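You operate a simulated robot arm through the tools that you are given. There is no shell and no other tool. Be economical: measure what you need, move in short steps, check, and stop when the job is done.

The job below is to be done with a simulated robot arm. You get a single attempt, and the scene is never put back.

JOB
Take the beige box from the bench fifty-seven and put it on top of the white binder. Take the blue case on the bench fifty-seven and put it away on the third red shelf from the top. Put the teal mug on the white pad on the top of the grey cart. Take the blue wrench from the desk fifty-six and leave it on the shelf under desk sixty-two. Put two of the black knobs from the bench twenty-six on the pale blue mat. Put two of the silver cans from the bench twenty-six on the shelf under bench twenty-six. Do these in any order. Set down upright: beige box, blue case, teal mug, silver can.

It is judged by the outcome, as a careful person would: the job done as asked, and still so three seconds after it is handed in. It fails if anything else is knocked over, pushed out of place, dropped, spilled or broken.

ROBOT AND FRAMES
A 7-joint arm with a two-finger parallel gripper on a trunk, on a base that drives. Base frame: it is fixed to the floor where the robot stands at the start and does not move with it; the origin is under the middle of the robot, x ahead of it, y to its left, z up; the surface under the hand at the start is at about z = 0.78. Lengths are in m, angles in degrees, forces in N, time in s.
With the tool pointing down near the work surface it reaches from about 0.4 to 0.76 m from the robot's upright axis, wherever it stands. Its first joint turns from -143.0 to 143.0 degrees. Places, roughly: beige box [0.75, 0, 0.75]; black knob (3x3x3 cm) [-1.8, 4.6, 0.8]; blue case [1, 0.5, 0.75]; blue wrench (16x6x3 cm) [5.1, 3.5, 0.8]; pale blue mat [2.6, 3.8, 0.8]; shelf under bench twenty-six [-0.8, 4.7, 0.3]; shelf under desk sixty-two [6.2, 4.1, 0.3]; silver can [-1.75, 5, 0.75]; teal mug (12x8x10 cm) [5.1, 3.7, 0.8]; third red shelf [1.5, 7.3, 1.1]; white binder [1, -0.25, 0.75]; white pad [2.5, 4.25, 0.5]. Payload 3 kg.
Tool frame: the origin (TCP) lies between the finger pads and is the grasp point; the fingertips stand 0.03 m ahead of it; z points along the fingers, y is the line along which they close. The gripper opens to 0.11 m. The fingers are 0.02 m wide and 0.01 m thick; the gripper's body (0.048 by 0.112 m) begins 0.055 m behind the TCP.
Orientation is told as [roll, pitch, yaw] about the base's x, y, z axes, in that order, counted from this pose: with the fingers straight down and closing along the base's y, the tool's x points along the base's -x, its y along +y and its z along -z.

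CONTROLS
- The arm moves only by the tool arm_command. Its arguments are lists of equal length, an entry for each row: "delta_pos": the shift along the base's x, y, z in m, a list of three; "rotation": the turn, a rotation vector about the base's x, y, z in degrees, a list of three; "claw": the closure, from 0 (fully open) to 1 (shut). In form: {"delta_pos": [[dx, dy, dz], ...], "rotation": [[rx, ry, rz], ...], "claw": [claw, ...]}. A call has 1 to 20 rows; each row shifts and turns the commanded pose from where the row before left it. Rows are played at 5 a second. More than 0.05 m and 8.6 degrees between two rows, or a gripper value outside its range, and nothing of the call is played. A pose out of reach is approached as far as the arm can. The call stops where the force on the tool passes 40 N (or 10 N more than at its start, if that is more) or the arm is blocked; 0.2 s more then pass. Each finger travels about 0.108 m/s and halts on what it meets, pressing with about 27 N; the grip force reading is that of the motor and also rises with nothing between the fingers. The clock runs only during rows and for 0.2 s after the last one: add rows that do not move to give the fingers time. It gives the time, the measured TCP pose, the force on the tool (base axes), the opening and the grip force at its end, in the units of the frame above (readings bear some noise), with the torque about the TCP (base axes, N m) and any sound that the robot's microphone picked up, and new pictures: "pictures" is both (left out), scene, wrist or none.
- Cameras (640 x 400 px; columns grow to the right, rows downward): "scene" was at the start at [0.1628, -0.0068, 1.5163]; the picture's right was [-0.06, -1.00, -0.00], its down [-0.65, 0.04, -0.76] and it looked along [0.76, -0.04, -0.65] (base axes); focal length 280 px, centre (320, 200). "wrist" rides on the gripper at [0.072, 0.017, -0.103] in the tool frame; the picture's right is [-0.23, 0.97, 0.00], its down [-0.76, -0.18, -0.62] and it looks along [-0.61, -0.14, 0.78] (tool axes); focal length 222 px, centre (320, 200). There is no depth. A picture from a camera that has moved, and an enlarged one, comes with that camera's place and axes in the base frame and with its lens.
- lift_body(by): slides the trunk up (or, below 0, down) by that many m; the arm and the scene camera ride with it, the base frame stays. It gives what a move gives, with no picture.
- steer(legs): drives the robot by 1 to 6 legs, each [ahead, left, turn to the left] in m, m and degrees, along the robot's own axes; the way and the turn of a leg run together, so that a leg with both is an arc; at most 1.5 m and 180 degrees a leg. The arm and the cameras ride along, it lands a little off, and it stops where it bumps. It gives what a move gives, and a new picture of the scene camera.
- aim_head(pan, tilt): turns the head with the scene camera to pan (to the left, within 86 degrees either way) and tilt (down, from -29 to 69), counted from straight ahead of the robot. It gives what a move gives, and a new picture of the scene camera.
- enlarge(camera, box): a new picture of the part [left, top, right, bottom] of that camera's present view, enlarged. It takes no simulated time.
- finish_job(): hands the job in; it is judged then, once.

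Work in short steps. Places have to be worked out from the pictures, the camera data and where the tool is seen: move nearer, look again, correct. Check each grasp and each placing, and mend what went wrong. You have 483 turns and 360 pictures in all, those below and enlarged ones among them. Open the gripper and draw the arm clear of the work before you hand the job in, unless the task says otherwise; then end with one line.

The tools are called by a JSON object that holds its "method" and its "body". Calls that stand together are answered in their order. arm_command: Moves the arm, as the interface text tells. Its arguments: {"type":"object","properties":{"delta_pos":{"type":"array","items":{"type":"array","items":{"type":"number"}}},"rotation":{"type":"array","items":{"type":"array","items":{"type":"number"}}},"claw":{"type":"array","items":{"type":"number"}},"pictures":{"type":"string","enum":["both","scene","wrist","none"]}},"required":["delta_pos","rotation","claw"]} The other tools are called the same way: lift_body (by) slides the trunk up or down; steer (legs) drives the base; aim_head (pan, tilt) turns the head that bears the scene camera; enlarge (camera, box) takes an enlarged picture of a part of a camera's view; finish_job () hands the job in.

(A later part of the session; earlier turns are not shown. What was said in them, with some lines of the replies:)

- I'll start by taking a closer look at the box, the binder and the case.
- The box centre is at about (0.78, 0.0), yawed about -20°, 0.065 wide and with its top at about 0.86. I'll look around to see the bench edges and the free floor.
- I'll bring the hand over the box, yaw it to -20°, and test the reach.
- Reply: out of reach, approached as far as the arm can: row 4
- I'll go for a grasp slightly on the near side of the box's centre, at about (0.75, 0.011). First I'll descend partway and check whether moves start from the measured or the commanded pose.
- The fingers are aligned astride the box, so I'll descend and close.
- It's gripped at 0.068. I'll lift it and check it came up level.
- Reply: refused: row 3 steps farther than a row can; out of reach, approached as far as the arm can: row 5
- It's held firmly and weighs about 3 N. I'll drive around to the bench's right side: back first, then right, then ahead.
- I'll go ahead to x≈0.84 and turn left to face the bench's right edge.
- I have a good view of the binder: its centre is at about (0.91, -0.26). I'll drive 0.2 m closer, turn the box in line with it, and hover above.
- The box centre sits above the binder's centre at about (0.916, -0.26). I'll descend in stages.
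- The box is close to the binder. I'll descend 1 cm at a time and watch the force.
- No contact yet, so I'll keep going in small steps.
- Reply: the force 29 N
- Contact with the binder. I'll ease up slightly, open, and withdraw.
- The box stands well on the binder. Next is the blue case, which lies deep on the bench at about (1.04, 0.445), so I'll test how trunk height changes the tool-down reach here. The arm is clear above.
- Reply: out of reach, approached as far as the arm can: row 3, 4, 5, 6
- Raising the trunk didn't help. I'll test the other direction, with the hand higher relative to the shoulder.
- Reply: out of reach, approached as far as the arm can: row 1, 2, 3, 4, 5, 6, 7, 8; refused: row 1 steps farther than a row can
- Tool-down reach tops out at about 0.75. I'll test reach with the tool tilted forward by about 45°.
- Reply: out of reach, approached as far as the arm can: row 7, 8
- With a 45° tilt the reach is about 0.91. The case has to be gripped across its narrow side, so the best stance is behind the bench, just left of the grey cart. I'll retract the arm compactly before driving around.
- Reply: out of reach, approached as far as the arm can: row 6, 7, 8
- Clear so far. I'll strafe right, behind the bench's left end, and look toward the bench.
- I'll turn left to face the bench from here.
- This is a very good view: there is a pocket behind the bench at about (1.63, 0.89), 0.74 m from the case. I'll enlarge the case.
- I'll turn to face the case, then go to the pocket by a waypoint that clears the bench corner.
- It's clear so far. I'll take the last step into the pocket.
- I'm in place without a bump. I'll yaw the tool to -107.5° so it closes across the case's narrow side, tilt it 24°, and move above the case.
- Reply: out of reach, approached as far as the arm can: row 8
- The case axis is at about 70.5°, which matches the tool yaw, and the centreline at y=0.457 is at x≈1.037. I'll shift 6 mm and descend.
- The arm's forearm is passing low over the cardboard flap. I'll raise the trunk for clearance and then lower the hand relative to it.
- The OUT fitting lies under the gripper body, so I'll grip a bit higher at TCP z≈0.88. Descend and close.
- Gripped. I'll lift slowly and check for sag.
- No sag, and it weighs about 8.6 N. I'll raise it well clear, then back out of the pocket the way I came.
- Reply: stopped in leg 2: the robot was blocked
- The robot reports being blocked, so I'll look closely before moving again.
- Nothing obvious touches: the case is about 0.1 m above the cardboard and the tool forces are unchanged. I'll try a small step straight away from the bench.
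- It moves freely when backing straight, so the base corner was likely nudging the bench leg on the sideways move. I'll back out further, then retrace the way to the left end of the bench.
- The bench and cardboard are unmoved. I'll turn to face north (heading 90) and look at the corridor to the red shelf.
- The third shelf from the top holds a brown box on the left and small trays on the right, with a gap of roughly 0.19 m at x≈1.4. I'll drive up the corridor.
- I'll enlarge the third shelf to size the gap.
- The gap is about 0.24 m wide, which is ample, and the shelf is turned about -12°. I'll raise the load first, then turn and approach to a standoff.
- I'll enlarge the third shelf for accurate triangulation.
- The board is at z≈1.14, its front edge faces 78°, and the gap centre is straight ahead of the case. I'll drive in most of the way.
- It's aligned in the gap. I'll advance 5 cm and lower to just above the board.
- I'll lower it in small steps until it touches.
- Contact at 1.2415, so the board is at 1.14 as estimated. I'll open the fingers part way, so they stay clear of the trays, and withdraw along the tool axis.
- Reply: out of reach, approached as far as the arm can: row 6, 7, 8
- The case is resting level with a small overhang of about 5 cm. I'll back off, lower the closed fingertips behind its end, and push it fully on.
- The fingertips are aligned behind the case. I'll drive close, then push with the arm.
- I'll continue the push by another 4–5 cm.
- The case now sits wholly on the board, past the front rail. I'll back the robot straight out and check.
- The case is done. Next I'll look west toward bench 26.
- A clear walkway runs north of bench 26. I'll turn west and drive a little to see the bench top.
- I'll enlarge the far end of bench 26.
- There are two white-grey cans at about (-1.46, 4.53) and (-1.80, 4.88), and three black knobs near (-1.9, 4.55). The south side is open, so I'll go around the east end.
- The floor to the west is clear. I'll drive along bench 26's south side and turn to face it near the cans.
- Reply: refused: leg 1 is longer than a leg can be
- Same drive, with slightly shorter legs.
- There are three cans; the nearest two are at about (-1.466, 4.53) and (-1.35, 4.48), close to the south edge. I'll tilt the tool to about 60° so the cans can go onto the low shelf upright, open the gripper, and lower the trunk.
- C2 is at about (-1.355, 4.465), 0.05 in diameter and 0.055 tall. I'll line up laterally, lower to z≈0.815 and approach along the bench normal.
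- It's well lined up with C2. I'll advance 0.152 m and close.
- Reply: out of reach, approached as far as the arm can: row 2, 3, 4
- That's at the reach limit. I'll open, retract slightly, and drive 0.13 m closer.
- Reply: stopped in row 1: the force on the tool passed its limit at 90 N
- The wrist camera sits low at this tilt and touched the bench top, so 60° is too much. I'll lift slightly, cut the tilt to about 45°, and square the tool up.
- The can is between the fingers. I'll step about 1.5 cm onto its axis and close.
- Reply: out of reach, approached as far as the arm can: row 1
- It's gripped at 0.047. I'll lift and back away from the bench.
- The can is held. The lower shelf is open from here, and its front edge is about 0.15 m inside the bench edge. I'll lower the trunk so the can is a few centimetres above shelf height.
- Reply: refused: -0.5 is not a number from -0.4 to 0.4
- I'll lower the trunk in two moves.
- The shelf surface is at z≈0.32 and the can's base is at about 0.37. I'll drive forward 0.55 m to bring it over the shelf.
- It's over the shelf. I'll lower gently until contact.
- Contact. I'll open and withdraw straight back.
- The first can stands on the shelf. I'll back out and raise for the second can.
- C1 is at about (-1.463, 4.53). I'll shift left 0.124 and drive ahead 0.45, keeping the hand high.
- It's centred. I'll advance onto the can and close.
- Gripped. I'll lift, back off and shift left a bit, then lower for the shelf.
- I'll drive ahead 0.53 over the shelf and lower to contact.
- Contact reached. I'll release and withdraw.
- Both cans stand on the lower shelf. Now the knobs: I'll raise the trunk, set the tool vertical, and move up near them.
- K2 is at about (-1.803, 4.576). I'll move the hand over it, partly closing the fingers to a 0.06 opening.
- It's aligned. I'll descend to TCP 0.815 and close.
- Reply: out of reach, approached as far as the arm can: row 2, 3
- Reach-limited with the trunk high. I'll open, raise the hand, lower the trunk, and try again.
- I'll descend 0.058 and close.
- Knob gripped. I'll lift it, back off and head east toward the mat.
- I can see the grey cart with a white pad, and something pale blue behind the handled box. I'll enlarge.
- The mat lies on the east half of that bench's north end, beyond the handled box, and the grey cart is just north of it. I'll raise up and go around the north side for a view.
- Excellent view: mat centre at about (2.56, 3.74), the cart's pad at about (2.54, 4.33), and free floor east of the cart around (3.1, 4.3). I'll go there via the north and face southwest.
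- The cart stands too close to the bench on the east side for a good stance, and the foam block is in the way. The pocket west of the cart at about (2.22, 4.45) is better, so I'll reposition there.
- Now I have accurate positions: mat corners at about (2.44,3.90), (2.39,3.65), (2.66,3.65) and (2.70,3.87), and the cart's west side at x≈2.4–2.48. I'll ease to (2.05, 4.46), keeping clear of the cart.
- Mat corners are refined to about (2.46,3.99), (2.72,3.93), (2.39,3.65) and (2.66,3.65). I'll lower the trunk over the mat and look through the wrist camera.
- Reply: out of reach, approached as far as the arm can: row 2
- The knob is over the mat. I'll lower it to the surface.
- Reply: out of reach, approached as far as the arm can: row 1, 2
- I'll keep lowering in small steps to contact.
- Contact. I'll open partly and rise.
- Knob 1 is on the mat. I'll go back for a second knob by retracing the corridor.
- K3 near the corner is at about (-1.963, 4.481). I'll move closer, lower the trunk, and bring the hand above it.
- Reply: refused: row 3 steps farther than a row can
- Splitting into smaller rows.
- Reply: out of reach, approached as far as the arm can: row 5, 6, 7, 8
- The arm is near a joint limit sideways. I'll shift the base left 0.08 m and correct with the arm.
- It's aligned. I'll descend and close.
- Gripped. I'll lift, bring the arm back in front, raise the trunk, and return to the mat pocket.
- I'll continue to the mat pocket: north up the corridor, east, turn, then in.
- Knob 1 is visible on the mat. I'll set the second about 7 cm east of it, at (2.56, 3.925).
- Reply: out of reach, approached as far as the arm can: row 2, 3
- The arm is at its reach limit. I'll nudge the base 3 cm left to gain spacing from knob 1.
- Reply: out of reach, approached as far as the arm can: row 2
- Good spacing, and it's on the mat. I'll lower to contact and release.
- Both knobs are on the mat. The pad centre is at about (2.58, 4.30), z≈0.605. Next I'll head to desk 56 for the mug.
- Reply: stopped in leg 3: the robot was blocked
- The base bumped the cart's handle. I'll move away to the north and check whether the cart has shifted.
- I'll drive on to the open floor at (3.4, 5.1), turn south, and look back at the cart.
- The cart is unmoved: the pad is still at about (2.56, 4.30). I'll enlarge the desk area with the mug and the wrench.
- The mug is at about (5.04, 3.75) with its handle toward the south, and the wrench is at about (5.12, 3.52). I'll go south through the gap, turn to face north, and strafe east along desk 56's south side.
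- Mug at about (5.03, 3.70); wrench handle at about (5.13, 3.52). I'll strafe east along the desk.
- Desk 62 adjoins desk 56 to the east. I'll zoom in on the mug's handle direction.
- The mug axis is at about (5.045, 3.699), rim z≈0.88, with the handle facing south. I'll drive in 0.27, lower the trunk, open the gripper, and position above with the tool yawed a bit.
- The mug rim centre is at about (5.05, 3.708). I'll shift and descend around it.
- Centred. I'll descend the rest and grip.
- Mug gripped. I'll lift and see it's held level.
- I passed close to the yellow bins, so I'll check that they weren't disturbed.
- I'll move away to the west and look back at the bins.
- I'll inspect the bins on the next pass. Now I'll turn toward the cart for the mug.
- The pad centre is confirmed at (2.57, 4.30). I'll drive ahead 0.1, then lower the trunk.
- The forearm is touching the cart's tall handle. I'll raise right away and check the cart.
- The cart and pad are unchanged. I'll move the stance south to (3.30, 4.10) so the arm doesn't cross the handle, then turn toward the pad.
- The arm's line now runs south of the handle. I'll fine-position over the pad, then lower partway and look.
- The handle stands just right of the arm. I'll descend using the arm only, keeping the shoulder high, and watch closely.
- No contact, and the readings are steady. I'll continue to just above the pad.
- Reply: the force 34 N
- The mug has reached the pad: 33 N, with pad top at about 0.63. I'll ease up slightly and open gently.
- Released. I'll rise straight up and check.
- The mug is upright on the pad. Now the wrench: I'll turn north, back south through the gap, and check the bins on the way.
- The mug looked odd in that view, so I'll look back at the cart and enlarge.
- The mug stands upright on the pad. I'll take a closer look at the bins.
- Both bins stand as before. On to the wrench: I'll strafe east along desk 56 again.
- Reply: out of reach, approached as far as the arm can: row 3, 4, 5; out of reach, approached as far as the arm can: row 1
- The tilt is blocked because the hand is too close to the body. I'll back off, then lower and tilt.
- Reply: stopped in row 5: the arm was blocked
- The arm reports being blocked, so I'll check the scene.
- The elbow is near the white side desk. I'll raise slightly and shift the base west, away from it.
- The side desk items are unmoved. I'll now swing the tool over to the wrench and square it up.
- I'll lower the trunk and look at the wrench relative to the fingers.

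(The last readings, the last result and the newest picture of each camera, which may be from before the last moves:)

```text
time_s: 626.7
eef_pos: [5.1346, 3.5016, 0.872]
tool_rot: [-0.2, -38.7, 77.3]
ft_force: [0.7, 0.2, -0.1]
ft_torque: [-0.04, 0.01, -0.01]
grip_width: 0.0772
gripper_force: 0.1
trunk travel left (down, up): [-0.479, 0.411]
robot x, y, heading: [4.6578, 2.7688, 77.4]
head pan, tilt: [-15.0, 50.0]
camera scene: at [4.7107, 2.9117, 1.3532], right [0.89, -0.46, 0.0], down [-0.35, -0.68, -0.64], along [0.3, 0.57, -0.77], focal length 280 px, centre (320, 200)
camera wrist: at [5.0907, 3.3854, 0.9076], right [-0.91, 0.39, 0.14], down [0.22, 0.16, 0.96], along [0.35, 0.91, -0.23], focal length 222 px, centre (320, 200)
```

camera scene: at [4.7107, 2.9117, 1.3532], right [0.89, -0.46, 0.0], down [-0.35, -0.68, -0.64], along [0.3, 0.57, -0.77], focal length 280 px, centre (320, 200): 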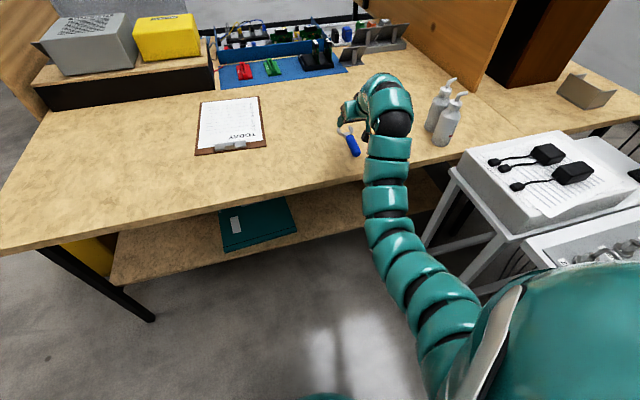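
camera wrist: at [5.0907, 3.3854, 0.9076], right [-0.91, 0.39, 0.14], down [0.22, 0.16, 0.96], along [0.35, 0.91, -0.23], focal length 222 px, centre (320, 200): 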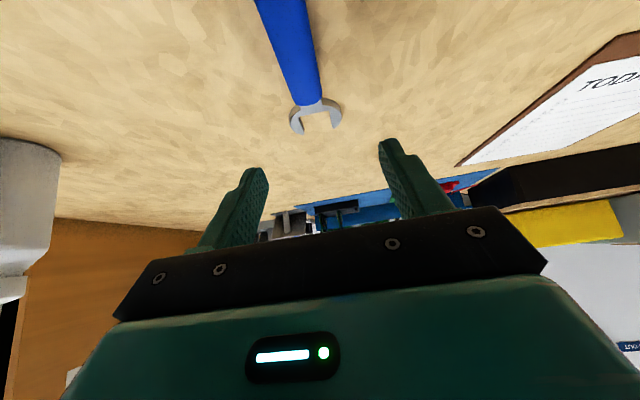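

The fingers straddle the handle line. I'll descend to 0.814 and close.

{"method": "arm_command", "body": {"delta_pos": [[0, 0, -0.03], [0, 0, -0.027], [0, 0, 0], [0, 0, 0], [0, 0, 0], [0, 0, 0]], "rotation": [[0, 0, 0], [0, 0, 0], [0, 0, 0], [0, 0, 0], [0, 0, 0], [0, 0, 0]], "claw": [0.3, 0.3, 0.5, 0.8, 1, 1], "pictures": "wrist"}}

```text
time_s: 628.1
eef_pos: [5.1349, 3.501, 0.8154]
tool_rot: [-0.1, -38.7, 77.4]
ft_force: [0.0, 0.9, 3.1]
ft_torque: [0.03, -0.03, -0.03]
grip_width: 0.0
gripper_force: 27.1
trunk travel left (down, up): [-0.479, 0.411]
robot x, y, heading: [4.659, 2.7711, 77.5]
head pan, tilt: [-15.0, 50.0]
camera wrist: at [5.0901, 3.3861, 0.8509], right [-0.91, 0.39, 0.14], down [0.22, 0.16, 0.96], along [0.35, 0.91, -0.23], focal length 222 px, centre (320, 200)
```

wrist: 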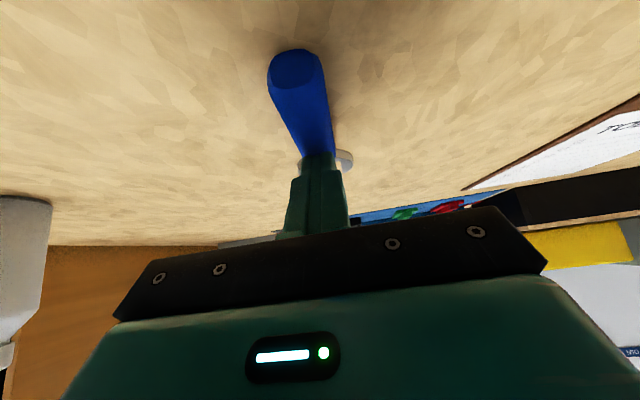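

The fingers closed at the thin neck and missed the handle. I'll open, step back about 4.5 cm to the handle's middle, and retry.

{"method": "arm_command", "body": {"delta_pos": [[0, 0, 0.02], [0, 0, 0.03], [-0.014, -0.043, 0], [0, 0, 0]], "rotation": [[0, 0, 0], [0, 0, 0], [0, 0, 0], [0, 0, 0]], "claw": [0.4, 0.4, 0.4, 0.4], "pictures": "wrist"}}

```text
time_s: 629.1
eef_pos: [5.1205, 3.4593, 0.8646]
tool_rot: [0.0, -38.7, 77.4]
ft_force: [0.4, 0.0, 0.1]
ft_torque: [-0.01, 0.04, 0.01]
grip_width: 0.066
gripper_force: 0.2
trunk travel left (down, up): [-0.479, 0.411]
robot x, y, heading: [4.6585, 2.77, 77.5]
head pan, tilt: [-15.0, 50.0]
camera wrist: at [5.0759, 3.3434, 0.9006], right [-0.91, 0.39, 0.14], down [0.22, 0.16, 0.96], along [0.35, 0.91, -0.23], focal length 222 px, centre (320, 200)
```

wrist: 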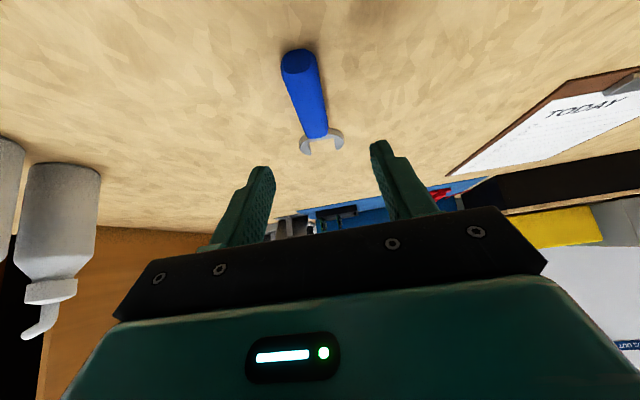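

The handle spans y from 3.438 to 3.534. I'll descend onto its middle and close.

{"method": "arm_command", "body": {"delta_pos": [[0.005, 0.01, -0.03], [0, 0, -0.023], [0, 0, 0], [0, 0, 0], [0, 0, 0], [0, 0, 0]], "rotation": [[0, 0, 0], [0, 0, 0], [0, 0, 0], [0, 0, 0], [0, 0, 0], [0, 0, 0]], "claw": [0.4, 0.4, 0.6, 0.8, 1, 1], "pictures": "wrist"}}

```text
time_s: 630.5
eef_pos: [5.126, 3.4678, 0.8142]
tool_rot: [-0.1, -38.9, 77.4]
ft_force: [3.3, 3.4, 10.9]
ft_torque: [0.24, -0.16, -0.02]
grip_width: 0.011
gripper_force: 26.8
trunk travel left (down, up): [-0.479, 0.411]
robot x, y, heading: [4.6582, 2.7679, 77.6]
head pan, tilt: [-15.0, 50.0]
camera wrist: at [5.0805, 3.3529, 0.8495], right [-0.91, 0.39, 0.14], down [0.22, 0.16, 0.96], along [0.35, 0.91, -0.23], focal length 222 px, centre (320, 200)
```

wrist: 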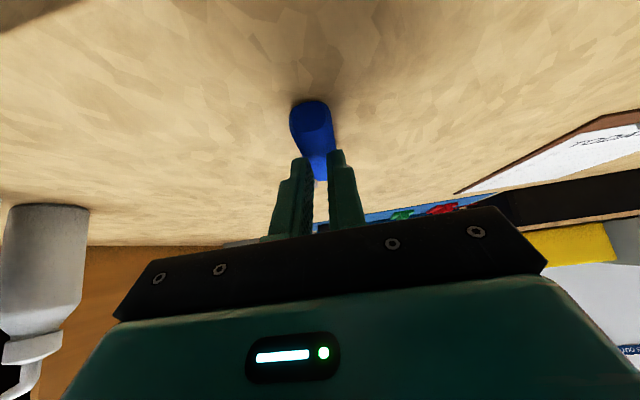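

It's pinched at 0.011 with the tips just touching the desk. I'll test-lift gently.

{"method": "arm_command", "body": {"delta_pos": [[0, 0, 0.01], [0, 0, 0.02], [0, 0, 0.02]], "rotation": [[0, 0, 0], [0, 0, 0], [0, 0, 0]], "claw": [1, 1, 1], "pictures": "wrist"}}

```text
time_s: 631.3
eef_pos: [5.1251, 3.467, 0.8632]
tool_rot: [0.0, -38.7, 77.4]
ft_force: [-0.3, -0.5, 0.3]
ft_torque: [-0.05, -0.01, 0.01]
grip_width: 0.0001
gripper_force: 26.5
trunk travel left (down, up): [-0.479, 0.411]
robot x, y, heading: [4.6569, 2.7701, 77.7]
head pan, tilt: [-15.0, 50.0]
camera wrist: at [5.0805, 3.3526, 0.8983], right [-0.91, 0.39, 0.14], down [0.22, 0.16, 0.96], along [0.35, 0.91, -0.23], focal length 222 px, centre (320, 200)
```

wrist: 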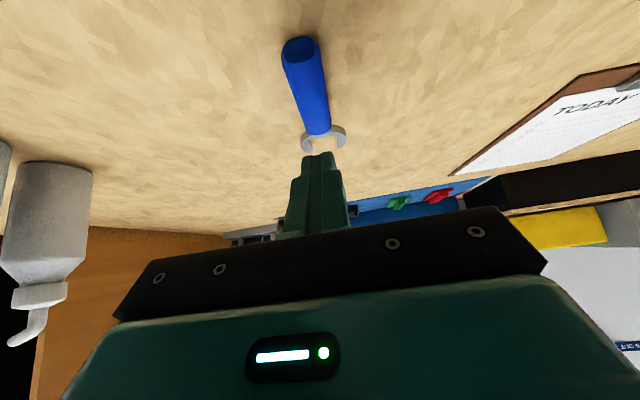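

It slipped because the handle sits too low for this tilt. I'll reduce the tilt to about 18° and match the yaw to the wrench.

{"method": "arm_command", "body": {"delta_pos": [[0.001, 0.007, 0.01], [0.001, 0.008, 0], [0, 0, 0], [0, 0, 0]], "rotation": [[-6.8, 1.5, 0], [-6.8, 1.5, 0], [-6.4, 1.4, 0], [0, 0, -4.5]], "claw": [0.6, 0.5, 0.5, 0.5], "pictures": "wrist"}}

```text
time_s: 632.3
eef_pos: [5.1278, 3.4834, 0.8737]
tool_rot: [0.0, -18.1, 73.0]
ft_force: [0.1, -0.7, -0.5]
ft_torque: [-0.02, 0.01, -0.01]
grip_width: 0.055
gripper_force: 0.0
trunk travel left (down, up): [-0.479, 0.411]
robot x, y, heading: [4.6594, 2.769, 77.3]
head pan, tilt: [-15.0, 50.0]
camera wrist: at [5.0802, 3.3904, 0.9478], right [-0.87, 0.49, 0.07], down [0.32, 0.45, 0.83], along [0.38, 0.74, -0.55], focal length 222 px, centre (320, 200)
```

wrist: 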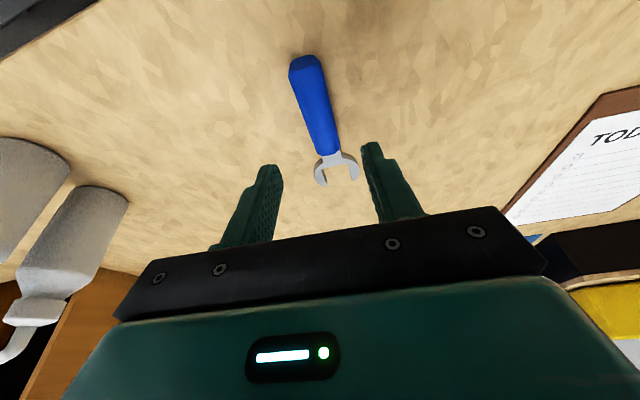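

Aligned. I'll descend and grip again.

{"method": "arm_command", "body": {"delta_pos": [[0, 0.004, -0.03], [0, 0, -0.02], [0, 0, -0.012], [0, 0, 0], [0, 0, 0], [0, 0, 0], [0, 0, 0]], "rotation": [[0, 0, 0], [0, 0, 0], [0, 0, 0], [0, 0, 0], [0, 0, 0], [0, 0, 0], [0, 0, 0]], "claw": [0.5, 0.5, 0.5, 0.7, 0.9, 1, 1], "pictures": "wrist"}}

```text
time_s: 633.9
eef_pos: [5.1274, 3.4858, 0.812]
tool_rot: [-0.1, -18.3, 72.9]
ft_force: [2.8, 2.8, 10.7]
ft_torque: [0.08, -0.02, 0.02]
grip_width: 0.021
gripper_force: 27.9
trunk travel left (down, up): [-0.479, 0.411]
robot x, y, heading: [4.6632, 2.7702, 77.8]
head pan, tilt: [-15.0, 50.0]
camera wrist: at [5.0794, 3.3938, 0.8869], right [-0.87, 0.49, 0.07], down [0.32, 0.45, 0.83], along [0.38, 0.74, -0.55], focal length 222 px, centre (320, 200)
```

wrist: 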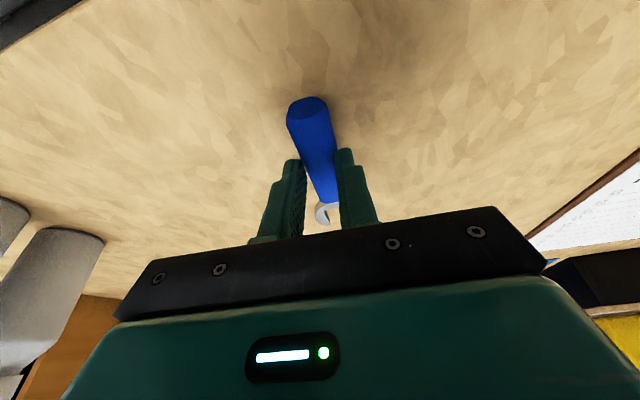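

Gripped at 0.021, the full handle width. I'll lift and verify.

{"method": "arm_command", "body": {"delta_pos": [[0, 0, 0.01], [0, 0, 0.03], [0, 0, 0.04], [0, 0, 0.04]], "rotation": [[0, 0, 0], [0, 0, 0], [0, 0, 0], [0, 0, 0]], "claw": [1, 1, 1, 1], "pictures": "wrist"}}

```text
time_s: 634.9
eef_pos: [5.1281, 3.4861, 0.9301]
tool_rot: [-0.1, -18.3, 72.9]
ft_force: [0.0, -0.4, -0.4]
ft_torque: [0.02, 0.0, 0.03]
grip_width: 0.0
gripper_force: 26.7
trunk travel left (down, up): [-0.479, 0.411]
robot x, y, heading: [4.66, 2.7674, 77.4]
head pan, tilt: [-15.0, 50.0]
camera wrist: at [5.0796, 3.3941, 1.0066], right [-0.87, 0.49, 0.07], down [0.32, 0.45, 0.83], along [0.38, 0.74, -0.55], focal length 222 px, centre (320, 200)
```

wrist: 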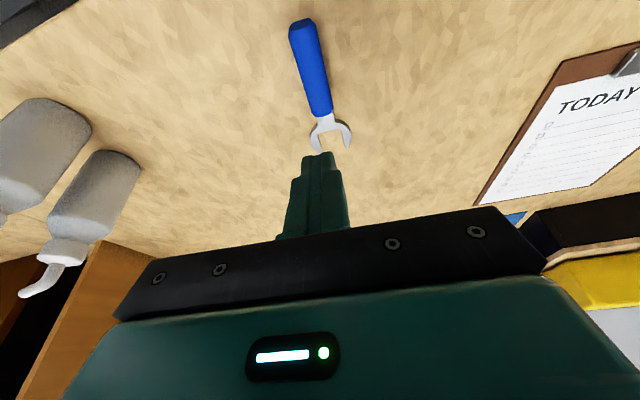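

It slipped again, as the pads were still above the handle's widest line. I'll go down with the fingers open until the tips touch the desk, then close.

{"method": "arm_command", "body": {"delta_pos": [[0, 0, -0.02], [0, 0, -0.04], [0, 0, -0.04], [0, 0, -0.018], [0, 0, 0]], "rotation": [[0, 0, 0], [0, 0, 0], [0, 0, 0], [0, 0, 0], [0, 0, 0]], "claw": [0.5, 0.5, 0.5, 0.5, 0.5], "pictures": "none"}}

{"method": "arm_command", "body": {"delta_pos": [[0, 0, -0.005]], "rotation": [[0, 0, 0]], "claw": [0.5], "pictures": "none"}}

{"method": "arm_command", "body": {"delta_pos": [[0, 0, -0.004]], "rotation": [[0, 0, 0]], "claw": [0.5], "pictures": "wrist"}}

```text
time_s: 636.1
eef_pos: [5.1272, 3.4872, 0.8106]
tool_rot: [0.0, -18.1, 72.8]
ft_force: [1.0, -0.3, 0.0]
ft_torque: [-0.01, 0.01, -0.02]
grip_width: 0.0552
gripper_force: 0.0
trunk travel left (down, up): [-0.479, 0.411]
robot x, y, heading: [4.6574, 2.767, 77.3]
head pan, tilt: [-15.0, 50.0]
```

```text
time_s: 636.5
eef_pos: [5.1275, 3.4874, 0.8053]
tool_rot: [-0.2, -18.3, 72.9]
ft_force: [0.4, 0.6, 0.0]
ft_torque: [0.02, 0.0, 0.02]
grip_width: 0.055
gripper_force: 0.2
trunk travel left (down, up): [-0.479, 0.411]
robot x, y, heading: [4.6554, 2.7659, 77.8]
head pan, tilt: [-15.0, 50.0]
```

```text
time_s: 636.9
eef_pos: [5.128, 3.487, 0.8019]
tool_rot: [-0.2, -18.2, 72.9]
ft_force: [0.1, 0.5, 0.1]
ft_torque: [-0.01, 0.0, 0.01]
grip_width: 0.0549
gripper_force: 0.1
trunk travel left (down, up): [-0.479, 0.411]
robot x, y, heading: [4.6554, 2.7669, 77.2]
head pan, tilt: [-15.0, 50.0]
camera wrist: at [5.0801, 3.3943, 0.8783], right [-0.87, 0.49, 0.07], down [0.32, 0.45, 0.83], along [0.38, 0.74, -0.55], focal length 222 px, centre (320, 200)
```

wrist: 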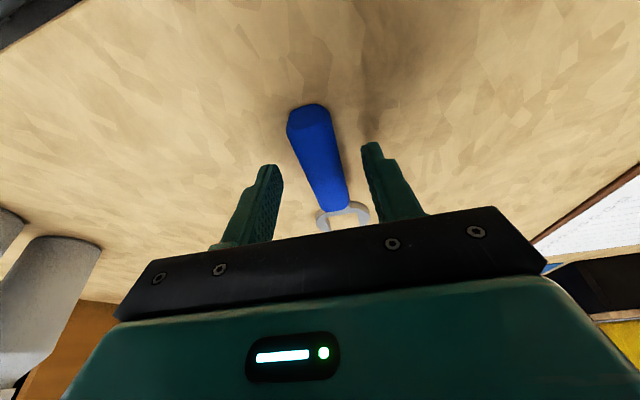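

The desk surface is lower than I assumed. I'll continue down to find it.

{"method": "arm_command", "body": {"delta_pos": [[0, 0, -0.006]], "rotation": [[0, 0, 0]], "claw": [0.5], "pictures": "none"}}

{"method": "arm_command", "body": {"delta_pos": [[0, 0, -0.005]], "rotation": [[0, 0, 0]], "claw": [0.5], "pictures": "none"}}

{"method": "arm_command", "body": {"delta_pos": [[0, 0, -0.004]], "rotation": [[0, 0, 0]], "claw": [0.5], "pictures": "none"}}

```text
time_s: 637.3
eef_pos: [5.1267, 3.4865, 0.7961]
tool_rot: [-0.1, -18.3, 72.9]
ft_force: [0.2, 0.6, 0.5]
ft_torque: [0.02, 0.0, -0.01]
grip_width: 0.0549
gripper_force: 0.0
trunk travel left (down, up): [-0.479, 0.411]
robot x, y, heading: [4.658, 2.7728, 77.7]
head pan, tilt: [-15.0, 50.0]
```

```text
time_s: 637.7
eef_pos: [5.1274, 3.4862, 0.7919]
tool_rot: [-0.1, -18.2, 73.0]
ft_force: [0.5, 0.0, 0.8]
ft_torque: [0.03, -0.02, 0.0]
grip_width: 0.0551
gripper_force: 0.0
trunk travel left (down, up): [-0.479, 0.411]
robot x, y, heading: [4.6579, 2.7649, 77.7]
head pan, tilt: [-15.0, 50.0]
```

```text
time_s: 638.1
eef_pos: [5.1282, 3.4871, 0.7919]
tool_rot: [-0.2, -18.6, 73.0]
ft_force: [-0.9, -1.2, 16.6]
ft_torque: [0.13, 0.48, 0.06]
grip_width: 0.0553
gripper_force: 0.2
trunk travel left (down, up): [-0.479, 0.411]
robot x, y, heading: [4.6579, 2.7684, 77.7]
head pan, tilt: [-15.0, 50.0]
```

Desk found at z≈0.76. I'll rise 2 mm, shift to the handle's middle, and close.

{"method": "arm_command", "body": {"delta_pos": [[0.002, 0.01, 0.004], [0, 0, 0], [0, 0, 0], [0, 0, 0], [0, 0, 0]], "rotation": [[0, 0, 0], [0, 0, 0], [0, 0, 0], [0, 0, 0], [0, 0, 0]], "claw": [0.5, 0.7, 0.9, 1, 1], "pictures": "none"}}

{"method": "arm_command", "body": {"delta_pos": [[0, 0, 0.01], [0, 0, 0.03], [0, 0, 0.04], [0, 0, 0.04]], "rotation": [[0, 0, 0], [0, 0, 0], [0, 0, 0], [0, 0, 0]], "claw": [1, 1, 1, 1], "pictures": "wrist"}}

```text
time_s: 639.3
eef_pos: [5.1294, 3.4966, 0.7916]
tool_rot: [-0.2, -18.1, 72.8]
ft_force: [-2.5, -0.3, 0.4]
ft_torque: [-0.01, 0.06, 0.03]
grip_width: 0.0249
gripper_force: 26.6
trunk travel left (down, up): [-0.479, 0.411]
robot x, y, heading: [4.6615, 2.7653, 77.3]
head pan, tilt: [-15.0, 50.0]
```

```text
time_s: 640.3
eef_pos: [5.1265, 3.4984, 0.9117]
tool_rot: [-0.1, -18.1, 73.0]
ft_force: [1.1, -0.6, -1.5]
ft_torque: [-0.07, -0.02, 0.01]
grip_width: 0.0252
gripper_force: 27.6
trunk travel left (down, up): [-0.479, 0.411]
robot x, y, heading: [4.658, 2.7691, 77.6]
head pan, tilt: [-15.0, 50.0]
camera wrist: at [5.0794, 3.4054, 0.9873], right [-0.87, 0.49, 0.07], down [0.32, 0.46, 0.83], along [0.38, 0.74, -0.55], focal length 222 px, centre (320, 200)
```

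wrist: 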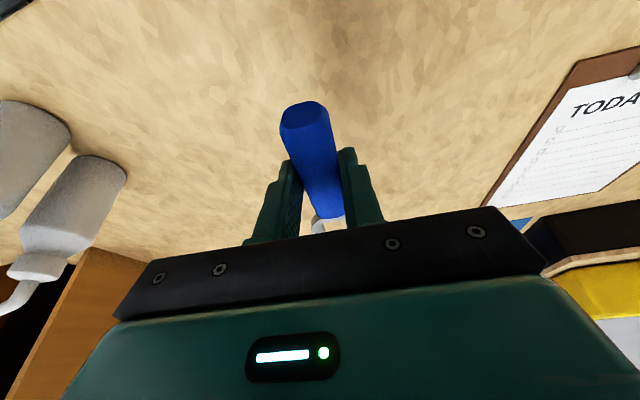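

The wrench is held at 0.025. I'll raise up, go back west and then north around desk 56.

{"method": "lift_body", "body": {"by": 0.3}}

{"method": "steer", "body": {"legs": [[-0.05, 1.25, 0], [1.05, 0.26, 0], [1.1, 0.26, 0]]}}

{"method": "aim_head", "body": {"pan": -60, "tilt": 25}}

```text
time_s: 643.3
eef_pos: [5.1281, 3.4984, 1.2122]
tool_rot: [-0.2, -18.2, 72.9]
ft_force: [-0.3, -0.6, -1.0]
ft_torque: [-0.02, 0.01, -0.01]
grip_width: 0.0252
gripper_force: 26.8
trunk travel left (down, up): [-0.779, 0.111]
robot x, y, heading: [4.6613, 2.7654, 77.7]
head pan, tilt: [-15.0, 50.0]
```

```text
time_s: 660.1
eef_pos: [3.9089, 5.9333, 1.2118]
tool_rot: [-0.2, -18.1, 72.3]
ft_force: [-0.4, 0.4, -0.5]
ft_torque: [-0.06, -0.01, -0.01]
grip_width: 0.0253
gripper_force: 27.2
trunk travel left (down, up): [-0.779, 0.111]
robot x, y, heading: [3.4304, 5.2078, 76.6]
head pan, tilt: [-15.0, 50.0]
camera scene: at [3.4848, 5.3531, 1.6531], right [0.88, -0.47, 0.0], down [-0.36, -0.68, -0.64], along [0.3, 0.57, -0.77], focal length 280 px, centre (320, 200)
```

scene: 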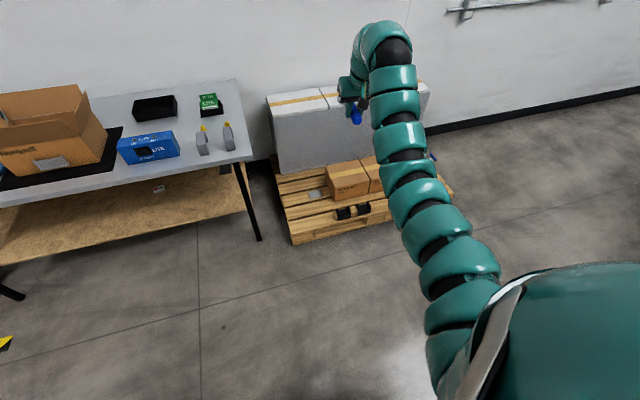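

```text
time_s: 661.3
eef_pos: [3.9099, 5.9339, 1.2117]
tool_rot: [-0.1, -18.2, 72.4]
ft_force: [-0.2, -0.2, -1.4]
ft_torque: [-0.06, -0.02, -0.01]
grip_width: 0.0253
gripper_force: 26.8
trunk travel left (down, up): [-0.779, 0.111]
robot x, y, heading: [3.4333, 5.2084, 76.8]
head pan, tilt: [-60.0, 25.0]
camera scene: at [3.5367, 5.3116, 1.6906], right [0.29, -0.96, 0.0], down [-0.4, -0.12, -0.91], along [0.87, 0.26, -0.42], focal length 280 px, centre (320, 200)
```

scene: 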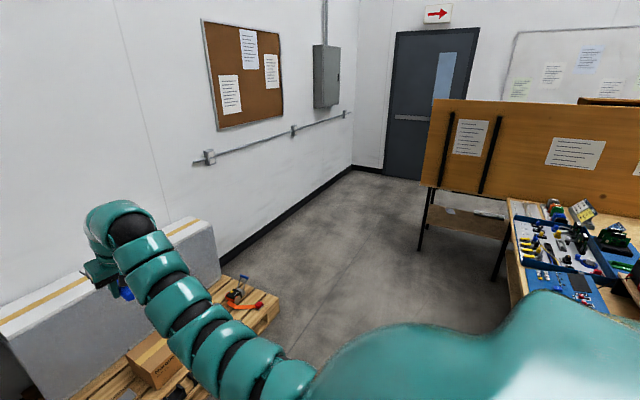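

The northwest part of desk 62's lower shelf is open, with its west edge near (6.1, 4.3–5.0) at z≈0.3. I'll turn east and stage in front of it.

{"method": "steer", "body": {"legs": [[0, 0, -88.8], [1.15, 0.4, 0]]}}

{"method": "aim_head", "body": {"pan": -10, "tilt": 30}}

```text
time_s: 671.1
eef_pos: [5.3532, 4.8809, 1.211]
tool_rot: [-0.1, -18.0, -17.2]
ft_force: [-0.1, 0.4, -1.1]
ft_torque: [0.01, 0.05, -0.01]
grip_width: 0.0253
gripper_force: 26.6
trunk travel left (down, up): [-0.779, 0.111]
robot x, y, heading: [4.6215, 5.3527, -12.7]
head pan, tilt: [-60.0, 25.0]
camera scene: at [4.7292, 5.246, 1.6906], right [-0.95, -0.3, 0.0], down [-0.13, 0.4, -0.91], along [0.27, -0.87, -0.42], focal length 280 px, centre (320, 200)
```

scene: 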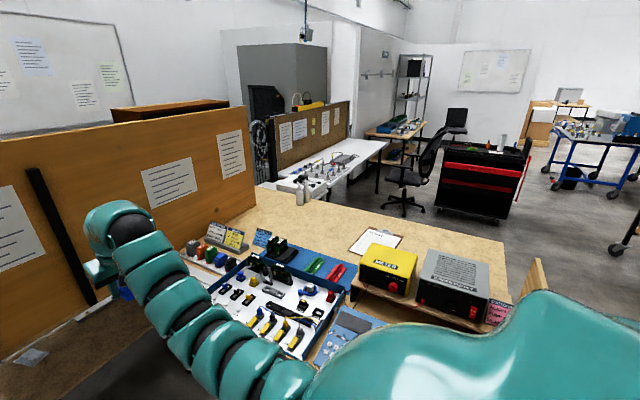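

```text
time_s: 672.3
eef_pos: [5.3535, 4.8805, 1.2123]
tool_rot: [-0.1, -18.0, -17.3]
ft_force: [0.7, 0.7, -0.7]
ft_torque: [0.03, 0.02, 0.01]
grip_width: 0.0252
gripper_force: 27.1
trunk travel left (down, up): [-0.779, 0.111]
robot x, y, heading: [4.6258, 5.3561, -13.0]
head pan, tilt: [-10.0, 30.0]
camera scene: at [4.7848, 5.2988, 1.6827], right [-0.39, -0.92, 0.0], down [-0.46, 0.19, -0.87], along [0.8, -0.34, -0.5], focal length 280 px, centre (320, 200)
```

scene: 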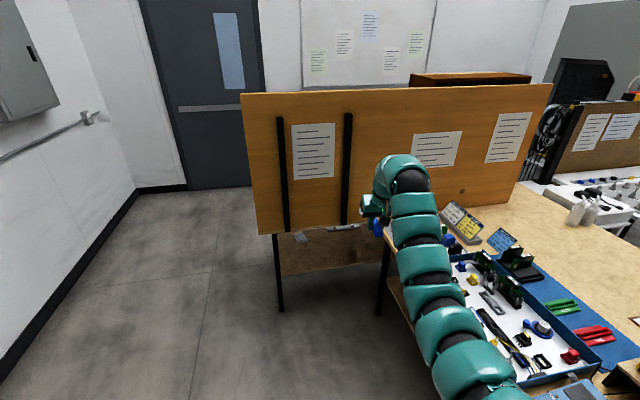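

The opening under desk 62's board, north of desk 56, is clear. I'll lower the trunk here in the open.

{"method": "lift_body", "body": {"by": -0.4}}

{"method": "lift_body", "body": {"by": -0.37}}

{"method": "arm_command", "body": {"delta_pos": [[0, 0, -0.03]], "rotation": [[0, 0, 0]], "claw": [1], "pictures": "both"}}

```text
time_s: 676.1
eef_pos: [5.3529, 4.8806, 0.8121]
tool_rot: [-0.2, -18.1, -17.3]
ft_force: [-0.6, 1.1, -0.8]
ft_torque: [0.02, 0.02, -0.01]
grip_width: 0.0254
gripper_force: 26.9
trunk travel left (down, up): [-0.379, 0.511]
robot x, y, heading: [4.6226, 5.3529, -12.7]
head pan, tilt: [-10.0, 30.0]
```

```text
time_s: 679.7
eef_pos: [5.352, 4.8816, 0.4423]
tool_rot: [-0.2, -18.1, -17.3]
ft_force: [-0.6, 0.0, -2.1]
ft_torque: [0.0, -0.03, -0.01]
grip_width: 0.0253
gripper_force: 27.0
trunk travel left (down, up): [-0.009, 0.881]
robot x, y, heading: [4.6229, 5.3537, -12.7]
head pan, tilt: [-10.0, 30.0]
```

```text
time_s: 680.1
eef_pos: [5.3517, 4.88, 0.4122]
tool_rot: [-0.1, -18.2, -17.5]
ft_force: [0.3, -0.5, -0.6]
ft_torque: [0.02, 0.04, 0.0]
grip_width: 0.0253
gripper_force: 27.3
trunk travel left (down, up): [-0.009, 0.881]
robot x, y, heading: [4.6304, 5.3551, -13.0]
head pan, tilt: [-10.0, 30.0]
camera scene: at [4.7845, 5.2991, 0.9127], right [-0.39, -0.92, 0.0], down [-0.46, 0.19, -0.87], along [0.8, -0.33, -0.5], focal length 280 px, centre (320, 200)
camera wrist: at [5.2591, 4.9259, 0.4872], right [0.5, 0.86, 0.07], down [0.45, -0.33, 0.83], along [0.74, -0.38, -0.55], focal length 222 px, centre (320, 200)
```

scene: 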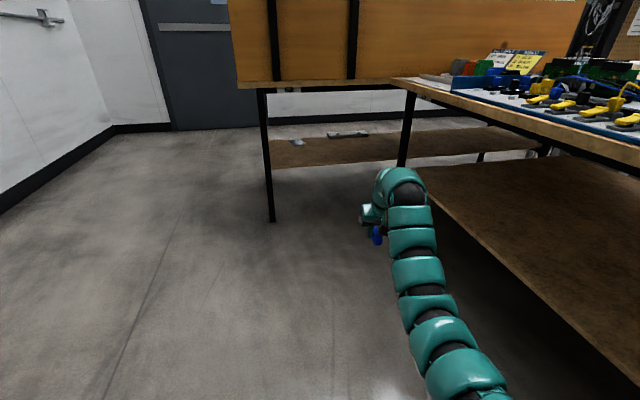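
wrist: 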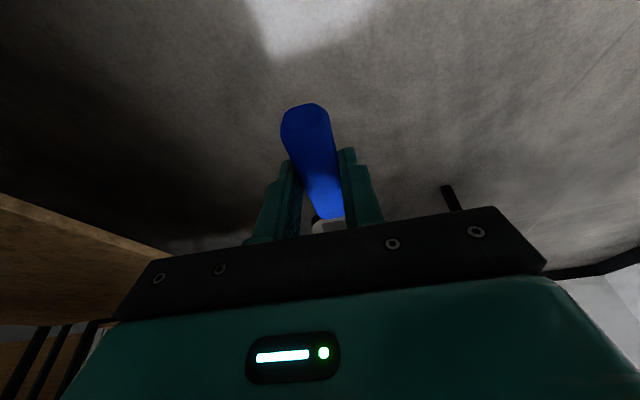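

Shelf corner at about (6.13, 5.01), z≈0.33; board bottom at about 0.735, and the wrist top stays below 0.65, so it fits. I'll drive ahead.

{"method": "arm_command", "body": {"delta_pos": [[0, 0, -0.015]], "rotation": [[0, 0, 0]], "claw": [1], "pictures": "none"}}

{"method": "steer", "body": {"legs": [[0.55, 0, 0]]}}

{"method": "arm_command", "body": {"delta_pos": [[0, 0, 0]], "rotation": [[0, 0, 0]], "claw": [1], "pictures": "wrist"}}

```text
time_s: 680.5
eef_pos: [5.3529, 4.8819, 0.397]
tool_rot: [-0.1, -18.3, -17.4]
ft_force: [-0.6, 0.4, -0.3]
ft_torque: [0.0, 0.06, 0.01]
grip_width: 0.0254
gripper_force: 27.0
trunk travel left (down, up): [-0.009, 0.881]
robot x, y, heading: [4.6217, 5.3528, -12.7]
head pan, tilt: [-10.0, 30.0]
```

```text
time_s: 683.7
eef_pos: [5.887, 4.759, 0.3966]
tool_rot: [-0.1, -18.1, -17.4]
ft_force: [0.7, -0.9, -1.5]
ft_torque: [0.03, 0.1, -0.02]
grip_width: 0.0255
gripper_force: 27.2
trunk travel left (down, up): [-0.009, 0.881]
robot x, y, heading: [5.1652, 5.2318, -12.9]
head pan, tilt: [-10.0, 30.0]
camera scene: at [5.3202, 5.1777, 0.9127], right [-0.39, -0.92, 0.0], down [-0.46, 0.19, -0.87], along [0.8, -0.34, -0.5], focal length 280 px, centre (320, 200)
```

scene: 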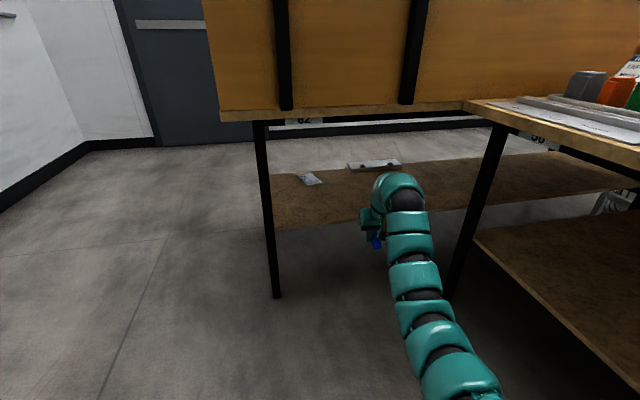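

```text
time_s: 684.1
eef_pos: [5.8887, 4.7592, 0.396]
tool_rot: [0.0, -18.2, -17.4]
ft_force: [0.3, 0.2, -1.7]
ft_torque: [0.02, 0.01, -0.03]
grip_width: 0.0253
gripper_force: 27.1
trunk travel left (down, up): [-0.009, 0.881]
robot x, y, heading: [5.1586, 5.2329, -12.9]
head pan, tilt: [-10.0, 30.0]
camera wrist: at [5.7953, 4.8055, 0.4724], right [0.5, 0.86, 0.07], down [0.45, -0.33, 0.83], along [0.74, -0.38, -0.55], focal length 222 px, centre (320, 200)
```

wrist: 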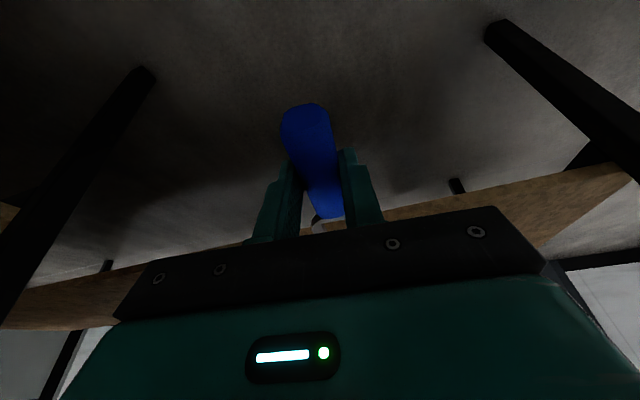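

The label confirms desk 62. I'll advance another 0.28 m onto the shelf.

{"method": "steer", "body": {"legs": [[0.28, 0, 0]]}}

{"method": "arm_command", "body": {"delta_pos": [[0, 0, -0.015], [0, 0, -0.008]], "rotation": [[0, 0, 0], [0, 0, 0]], "claw": [1, 1], "pictures": "wrist"}}

```text
time_s: 686.0
eef_pos: [6.1631, 4.6994, 0.397]
tool_rot: [-0.1, -18.1, -17.3]
ft_force: [0.1, -1.3, -2.2]
ft_torque: [0.0, 0.05, 0.02]
grip_width: 0.0254
gripper_force: 27.0
trunk travel left (down, up): [-0.009, 0.881]
robot x, y, heading: [5.4317, 5.1714, -12.5]
head pan, tilt: [-10.0, 30.0]
camera scene: at [5.5944, 5.1159, 0.9127], right [-0.39, -0.92, 0.0], down [-0.46, 0.19, -0.87], along [0.8, -0.33, -0.5], focal length 280 px, centre (320, 200)
```

scene: 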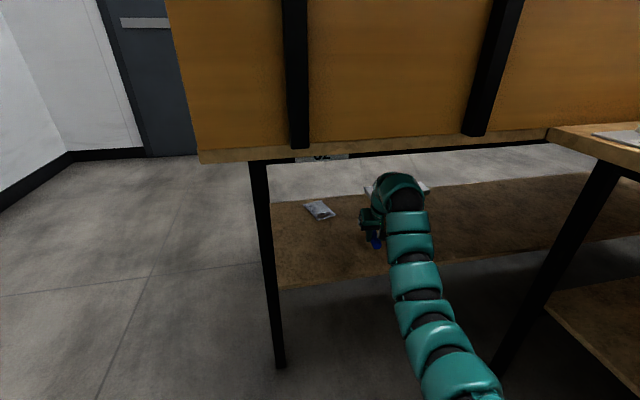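

```text
time_s: 686.6
eef_pos: [6.1643, 4.6993, 0.3724]
tool_rot: [-0.2, -18.1, -17.3]
ft_force: [-0.6, -0.1, -1.0]
ft_torque: [0.05, 0.02, -0.02]
grip_width: 0.0252
gripper_force: 27.6
trunk travel left (down, up): [-0.009, 0.881]
robot x, y, heading: [5.4332, 5.1687, -12.9]
head pan, tilt: [-10.0, 30.0]
camera wrist: at [6.0698, 4.7449, 0.449], right [0.5, 0.87, 0.07], down [0.45, -0.33, 0.83], along [0.74, -0.38, -0.55], focal length 222 px, centre (320, 200)
```

wrist: 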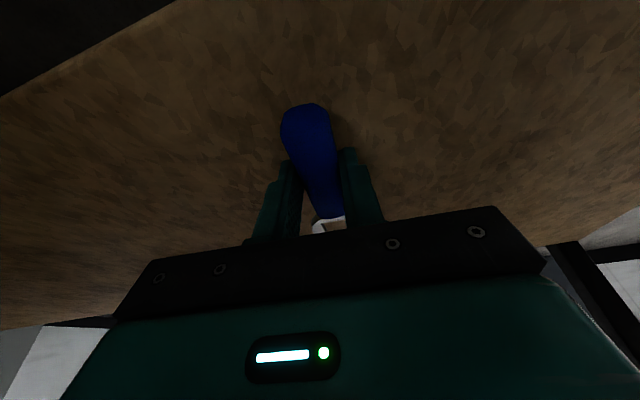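

It's over the shelf. I'll lower in small steps until contact.

{"method": "arm_command", "body": {"delta_pos": [[0, 0, -0.006]], "rotation": [[0, 0, 0]], "claw": [1], "pictures": "none"}}

{"method": "arm_command", "body": {"delta_pos": [[0, 0, -0.005]], "rotation": [[0, 0, 0]], "claw": [1], "pictures": "none"}}

{"method": "arm_command", "body": {"delta_pos": [[0, 0, -0.005]], "rotation": [[0, 0, 0]], "claw": [1], "pictures": "none"}}

```text
time_s: 687.0
eef_pos: [6.1639, 4.6991, 0.3684]
tool_rot: [-0.1, -18.2, -17.3]
ft_force: [0.3, 0.7, -1.5]
ft_torque: [0.0, 0.05, -0.01]
grip_width: 0.0253
gripper_force: 26.9
trunk travel left (down, up): [-0.009, 0.881]
robot x, y, heading: [5.4344, 5.1678, -12.8]
head pan, tilt: [-10.0, 30.0]
```

```text
time_s: 687.5
eef_pos: [6.1627, 4.6981, 0.3632]
tool_rot: [-0.1, -18.2, -17.2]
ft_force: [0.4, -0.3, -0.2]
ft_torque: [-0.01, -0.03, -0.01]
grip_width: 0.0249
gripper_force: 27.1
trunk travel left (down, up): [-0.009, 0.881]
robot x, y, heading: [5.4323, 5.1716, -13.0]
head pan, tilt: [-10.0, 30.0]
```

```text
time_s: 687.9
eef_pos: [6.1631, 4.6988, 0.3625]
tool_rot: [-0.2, -18.5, -17.4]
ft_force: [0.7, -0.4, 14.2]
ft_torque: [0.05, 0.02, 0.0]
grip_width: 0.0255
gripper_force: 27.0
trunk travel left (down, up): [-0.009, 0.881]
robot x, y, heading: [5.4321, 5.171, -12.5]
head pan, tilt: [-10.0, 30.0]
```

Contact. I'll open, rise 4 cm, look, and back out.

{"method": "arm_command", "body": {"delta_pos": [[0, 0, 0.001], [0, 0, 0], [0, 0, 0], [0, 0, 0.02], [0, 0, 0.025]], "rotation": [[0, 0, 0], [0, 0, 0], [0, 0, 0], [0, 0, 0], [0, 0, 0]], "claw": [0.8, 0.5, 0.5, 0.5, 0.5], "pictures": "wrist"}}

{"method": "steer", "body": {"legs": [[-0.65, 0, 0]]}}

{"method": "enlarge", "body": {"camera": "scene", "box": [240, 110, 440, 240]}}

```text
time_s: 689.0
eef_pos: [6.1634, 4.7011, 0.4034]
tool_rot: [0.1, -18.1, -17.3]
ft_force: [0.0, 0.3, 0.8]
ft_torque: [-0.03, -0.03, -0.02]
grip_width: 0.055
gripper_force: 0.0
trunk travel left (down, up): [-0.009, 0.881]
robot x, y, heading: [5.4385, 5.1743, -12.7]
head pan, tilt: [-10.0, 30.0]
camera wrist: at [6.0702, 4.7463, 0.4795], right [0.49, 0.87, 0.07], down [0.46, -0.33, 0.83], along [0.74, -0.38, -0.56], focal length 222 px, centre (320, 200)
```

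wrist: 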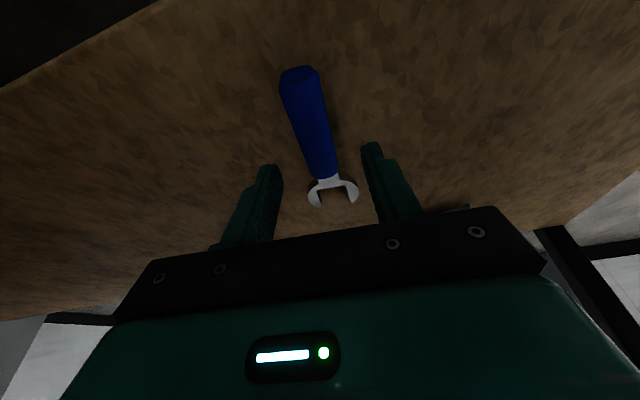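

```text
time_s: 692.7
eef_pos: [5.5239, 4.8433, 0.4062]
tool_rot: [-0.1, -18.1, -17.5]
ft_force: [-0.1, -1.4, 0.3]
ft_torque: [-0.02, 0.0, 0.0]
grip_width: 0.0552
gripper_force: 0.0
trunk travel left (down, up): [-0.009, 0.881]
robot x, y, heading: [4.8001, 5.3153, -12.6]
head pan, tilt: [-10.0, 30.0]
camera scene: at [4.9551, 5.2605, 0.9127], right [-0.39, -0.92, 0.0], down [-0.46, 0.19, -0.87], along [0.8, -0.34, -0.5], focal length 280 px, centre (320, 200)
```

scene: 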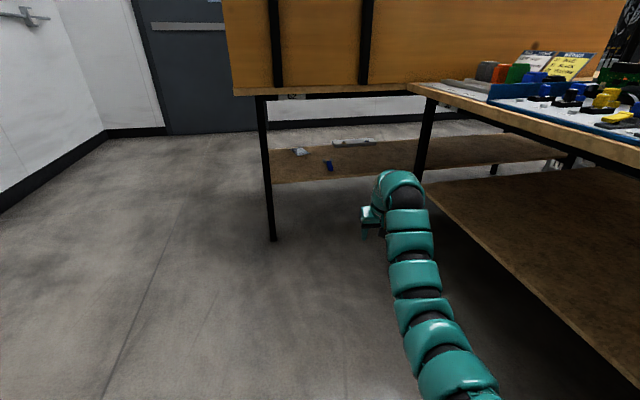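

```text
3.08 times, centred on (340, 175) of scene
camera zoom: at [4.9551, 5.2605, 0.9127], right [-0.39, -0.92, 0.0], down [-0.46, 0.19, -0.87], along [0.8, -0.34, -0.5], focal length 861 px, centre (258, 277)
```

zoom: 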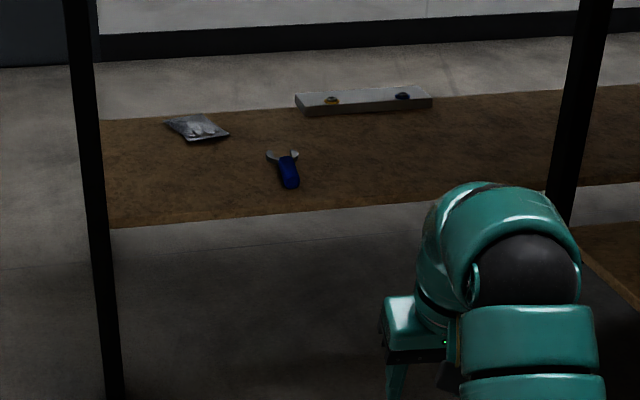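

The wrench rests on the shelf under desk 62, and every item is placed. I'll open the gripper fully and raise the arm clear.

{"method": "arm_command", "body": {"delta_pos": [[0, 0, 0], [0, 0, 0], [0, 0, 0]], "rotation": [[0, 0, 0], [0, 0, 0], [0, 0, 0]], "claw": [0, 0, 0], "pictures": "none"}}

{"method": "lift_body", "body": {"by": 0.3}}

```text
time_s: 693.5
eef_pos: [5.5228, 4.8429, 0.4037]
tool_rot: [-0.1, -18.1, -17.5]
ft_force: [-0.2, -0.3, 0.4]
ft_torque: [-0.01, -0.04, 0.01]
grip_width: 0.1101
gripper_force: 0.0
trunk travel left (down, up): [-0.009, 0.881]
robot x, y, heading: [4.7956, 5.3156, -12.8]
head pan, tilt: [-10.0, 30.0]
```

```text
time_s: 696.5
eef_pos: [5.5228, 4.8421, 0.705]
tool_rot: [-0.1, -18.1, -17.5]
ft_force: [-0.3, -0.4, 0.3]
ft_torque: [0.02, -0.01, -0.01]
grip_width: 0.11
gripper_force: 0.0
trunk travel left (down, up): [-0.309, 0.581]
robot x, y, heading: [4.7963, 5.3135, -12.9]
head pan, tilt: [-10.0, 30.0]
```

The gripper is open and clear of everything, so I'm handing the job in.

{"method": "finish_job", "body": {}}

```text
The job is handed in.
```

All six tasks are done and handed in: box on the binder, case on the third red shelf, mug on the white pad, wrench on the shelf under desk 62, two knobs on the mat, and two cans on the shelf under bench 26. The base or arm touched a bench, the cart or a desk a few times, and whatever I checked afterwards had not moved.
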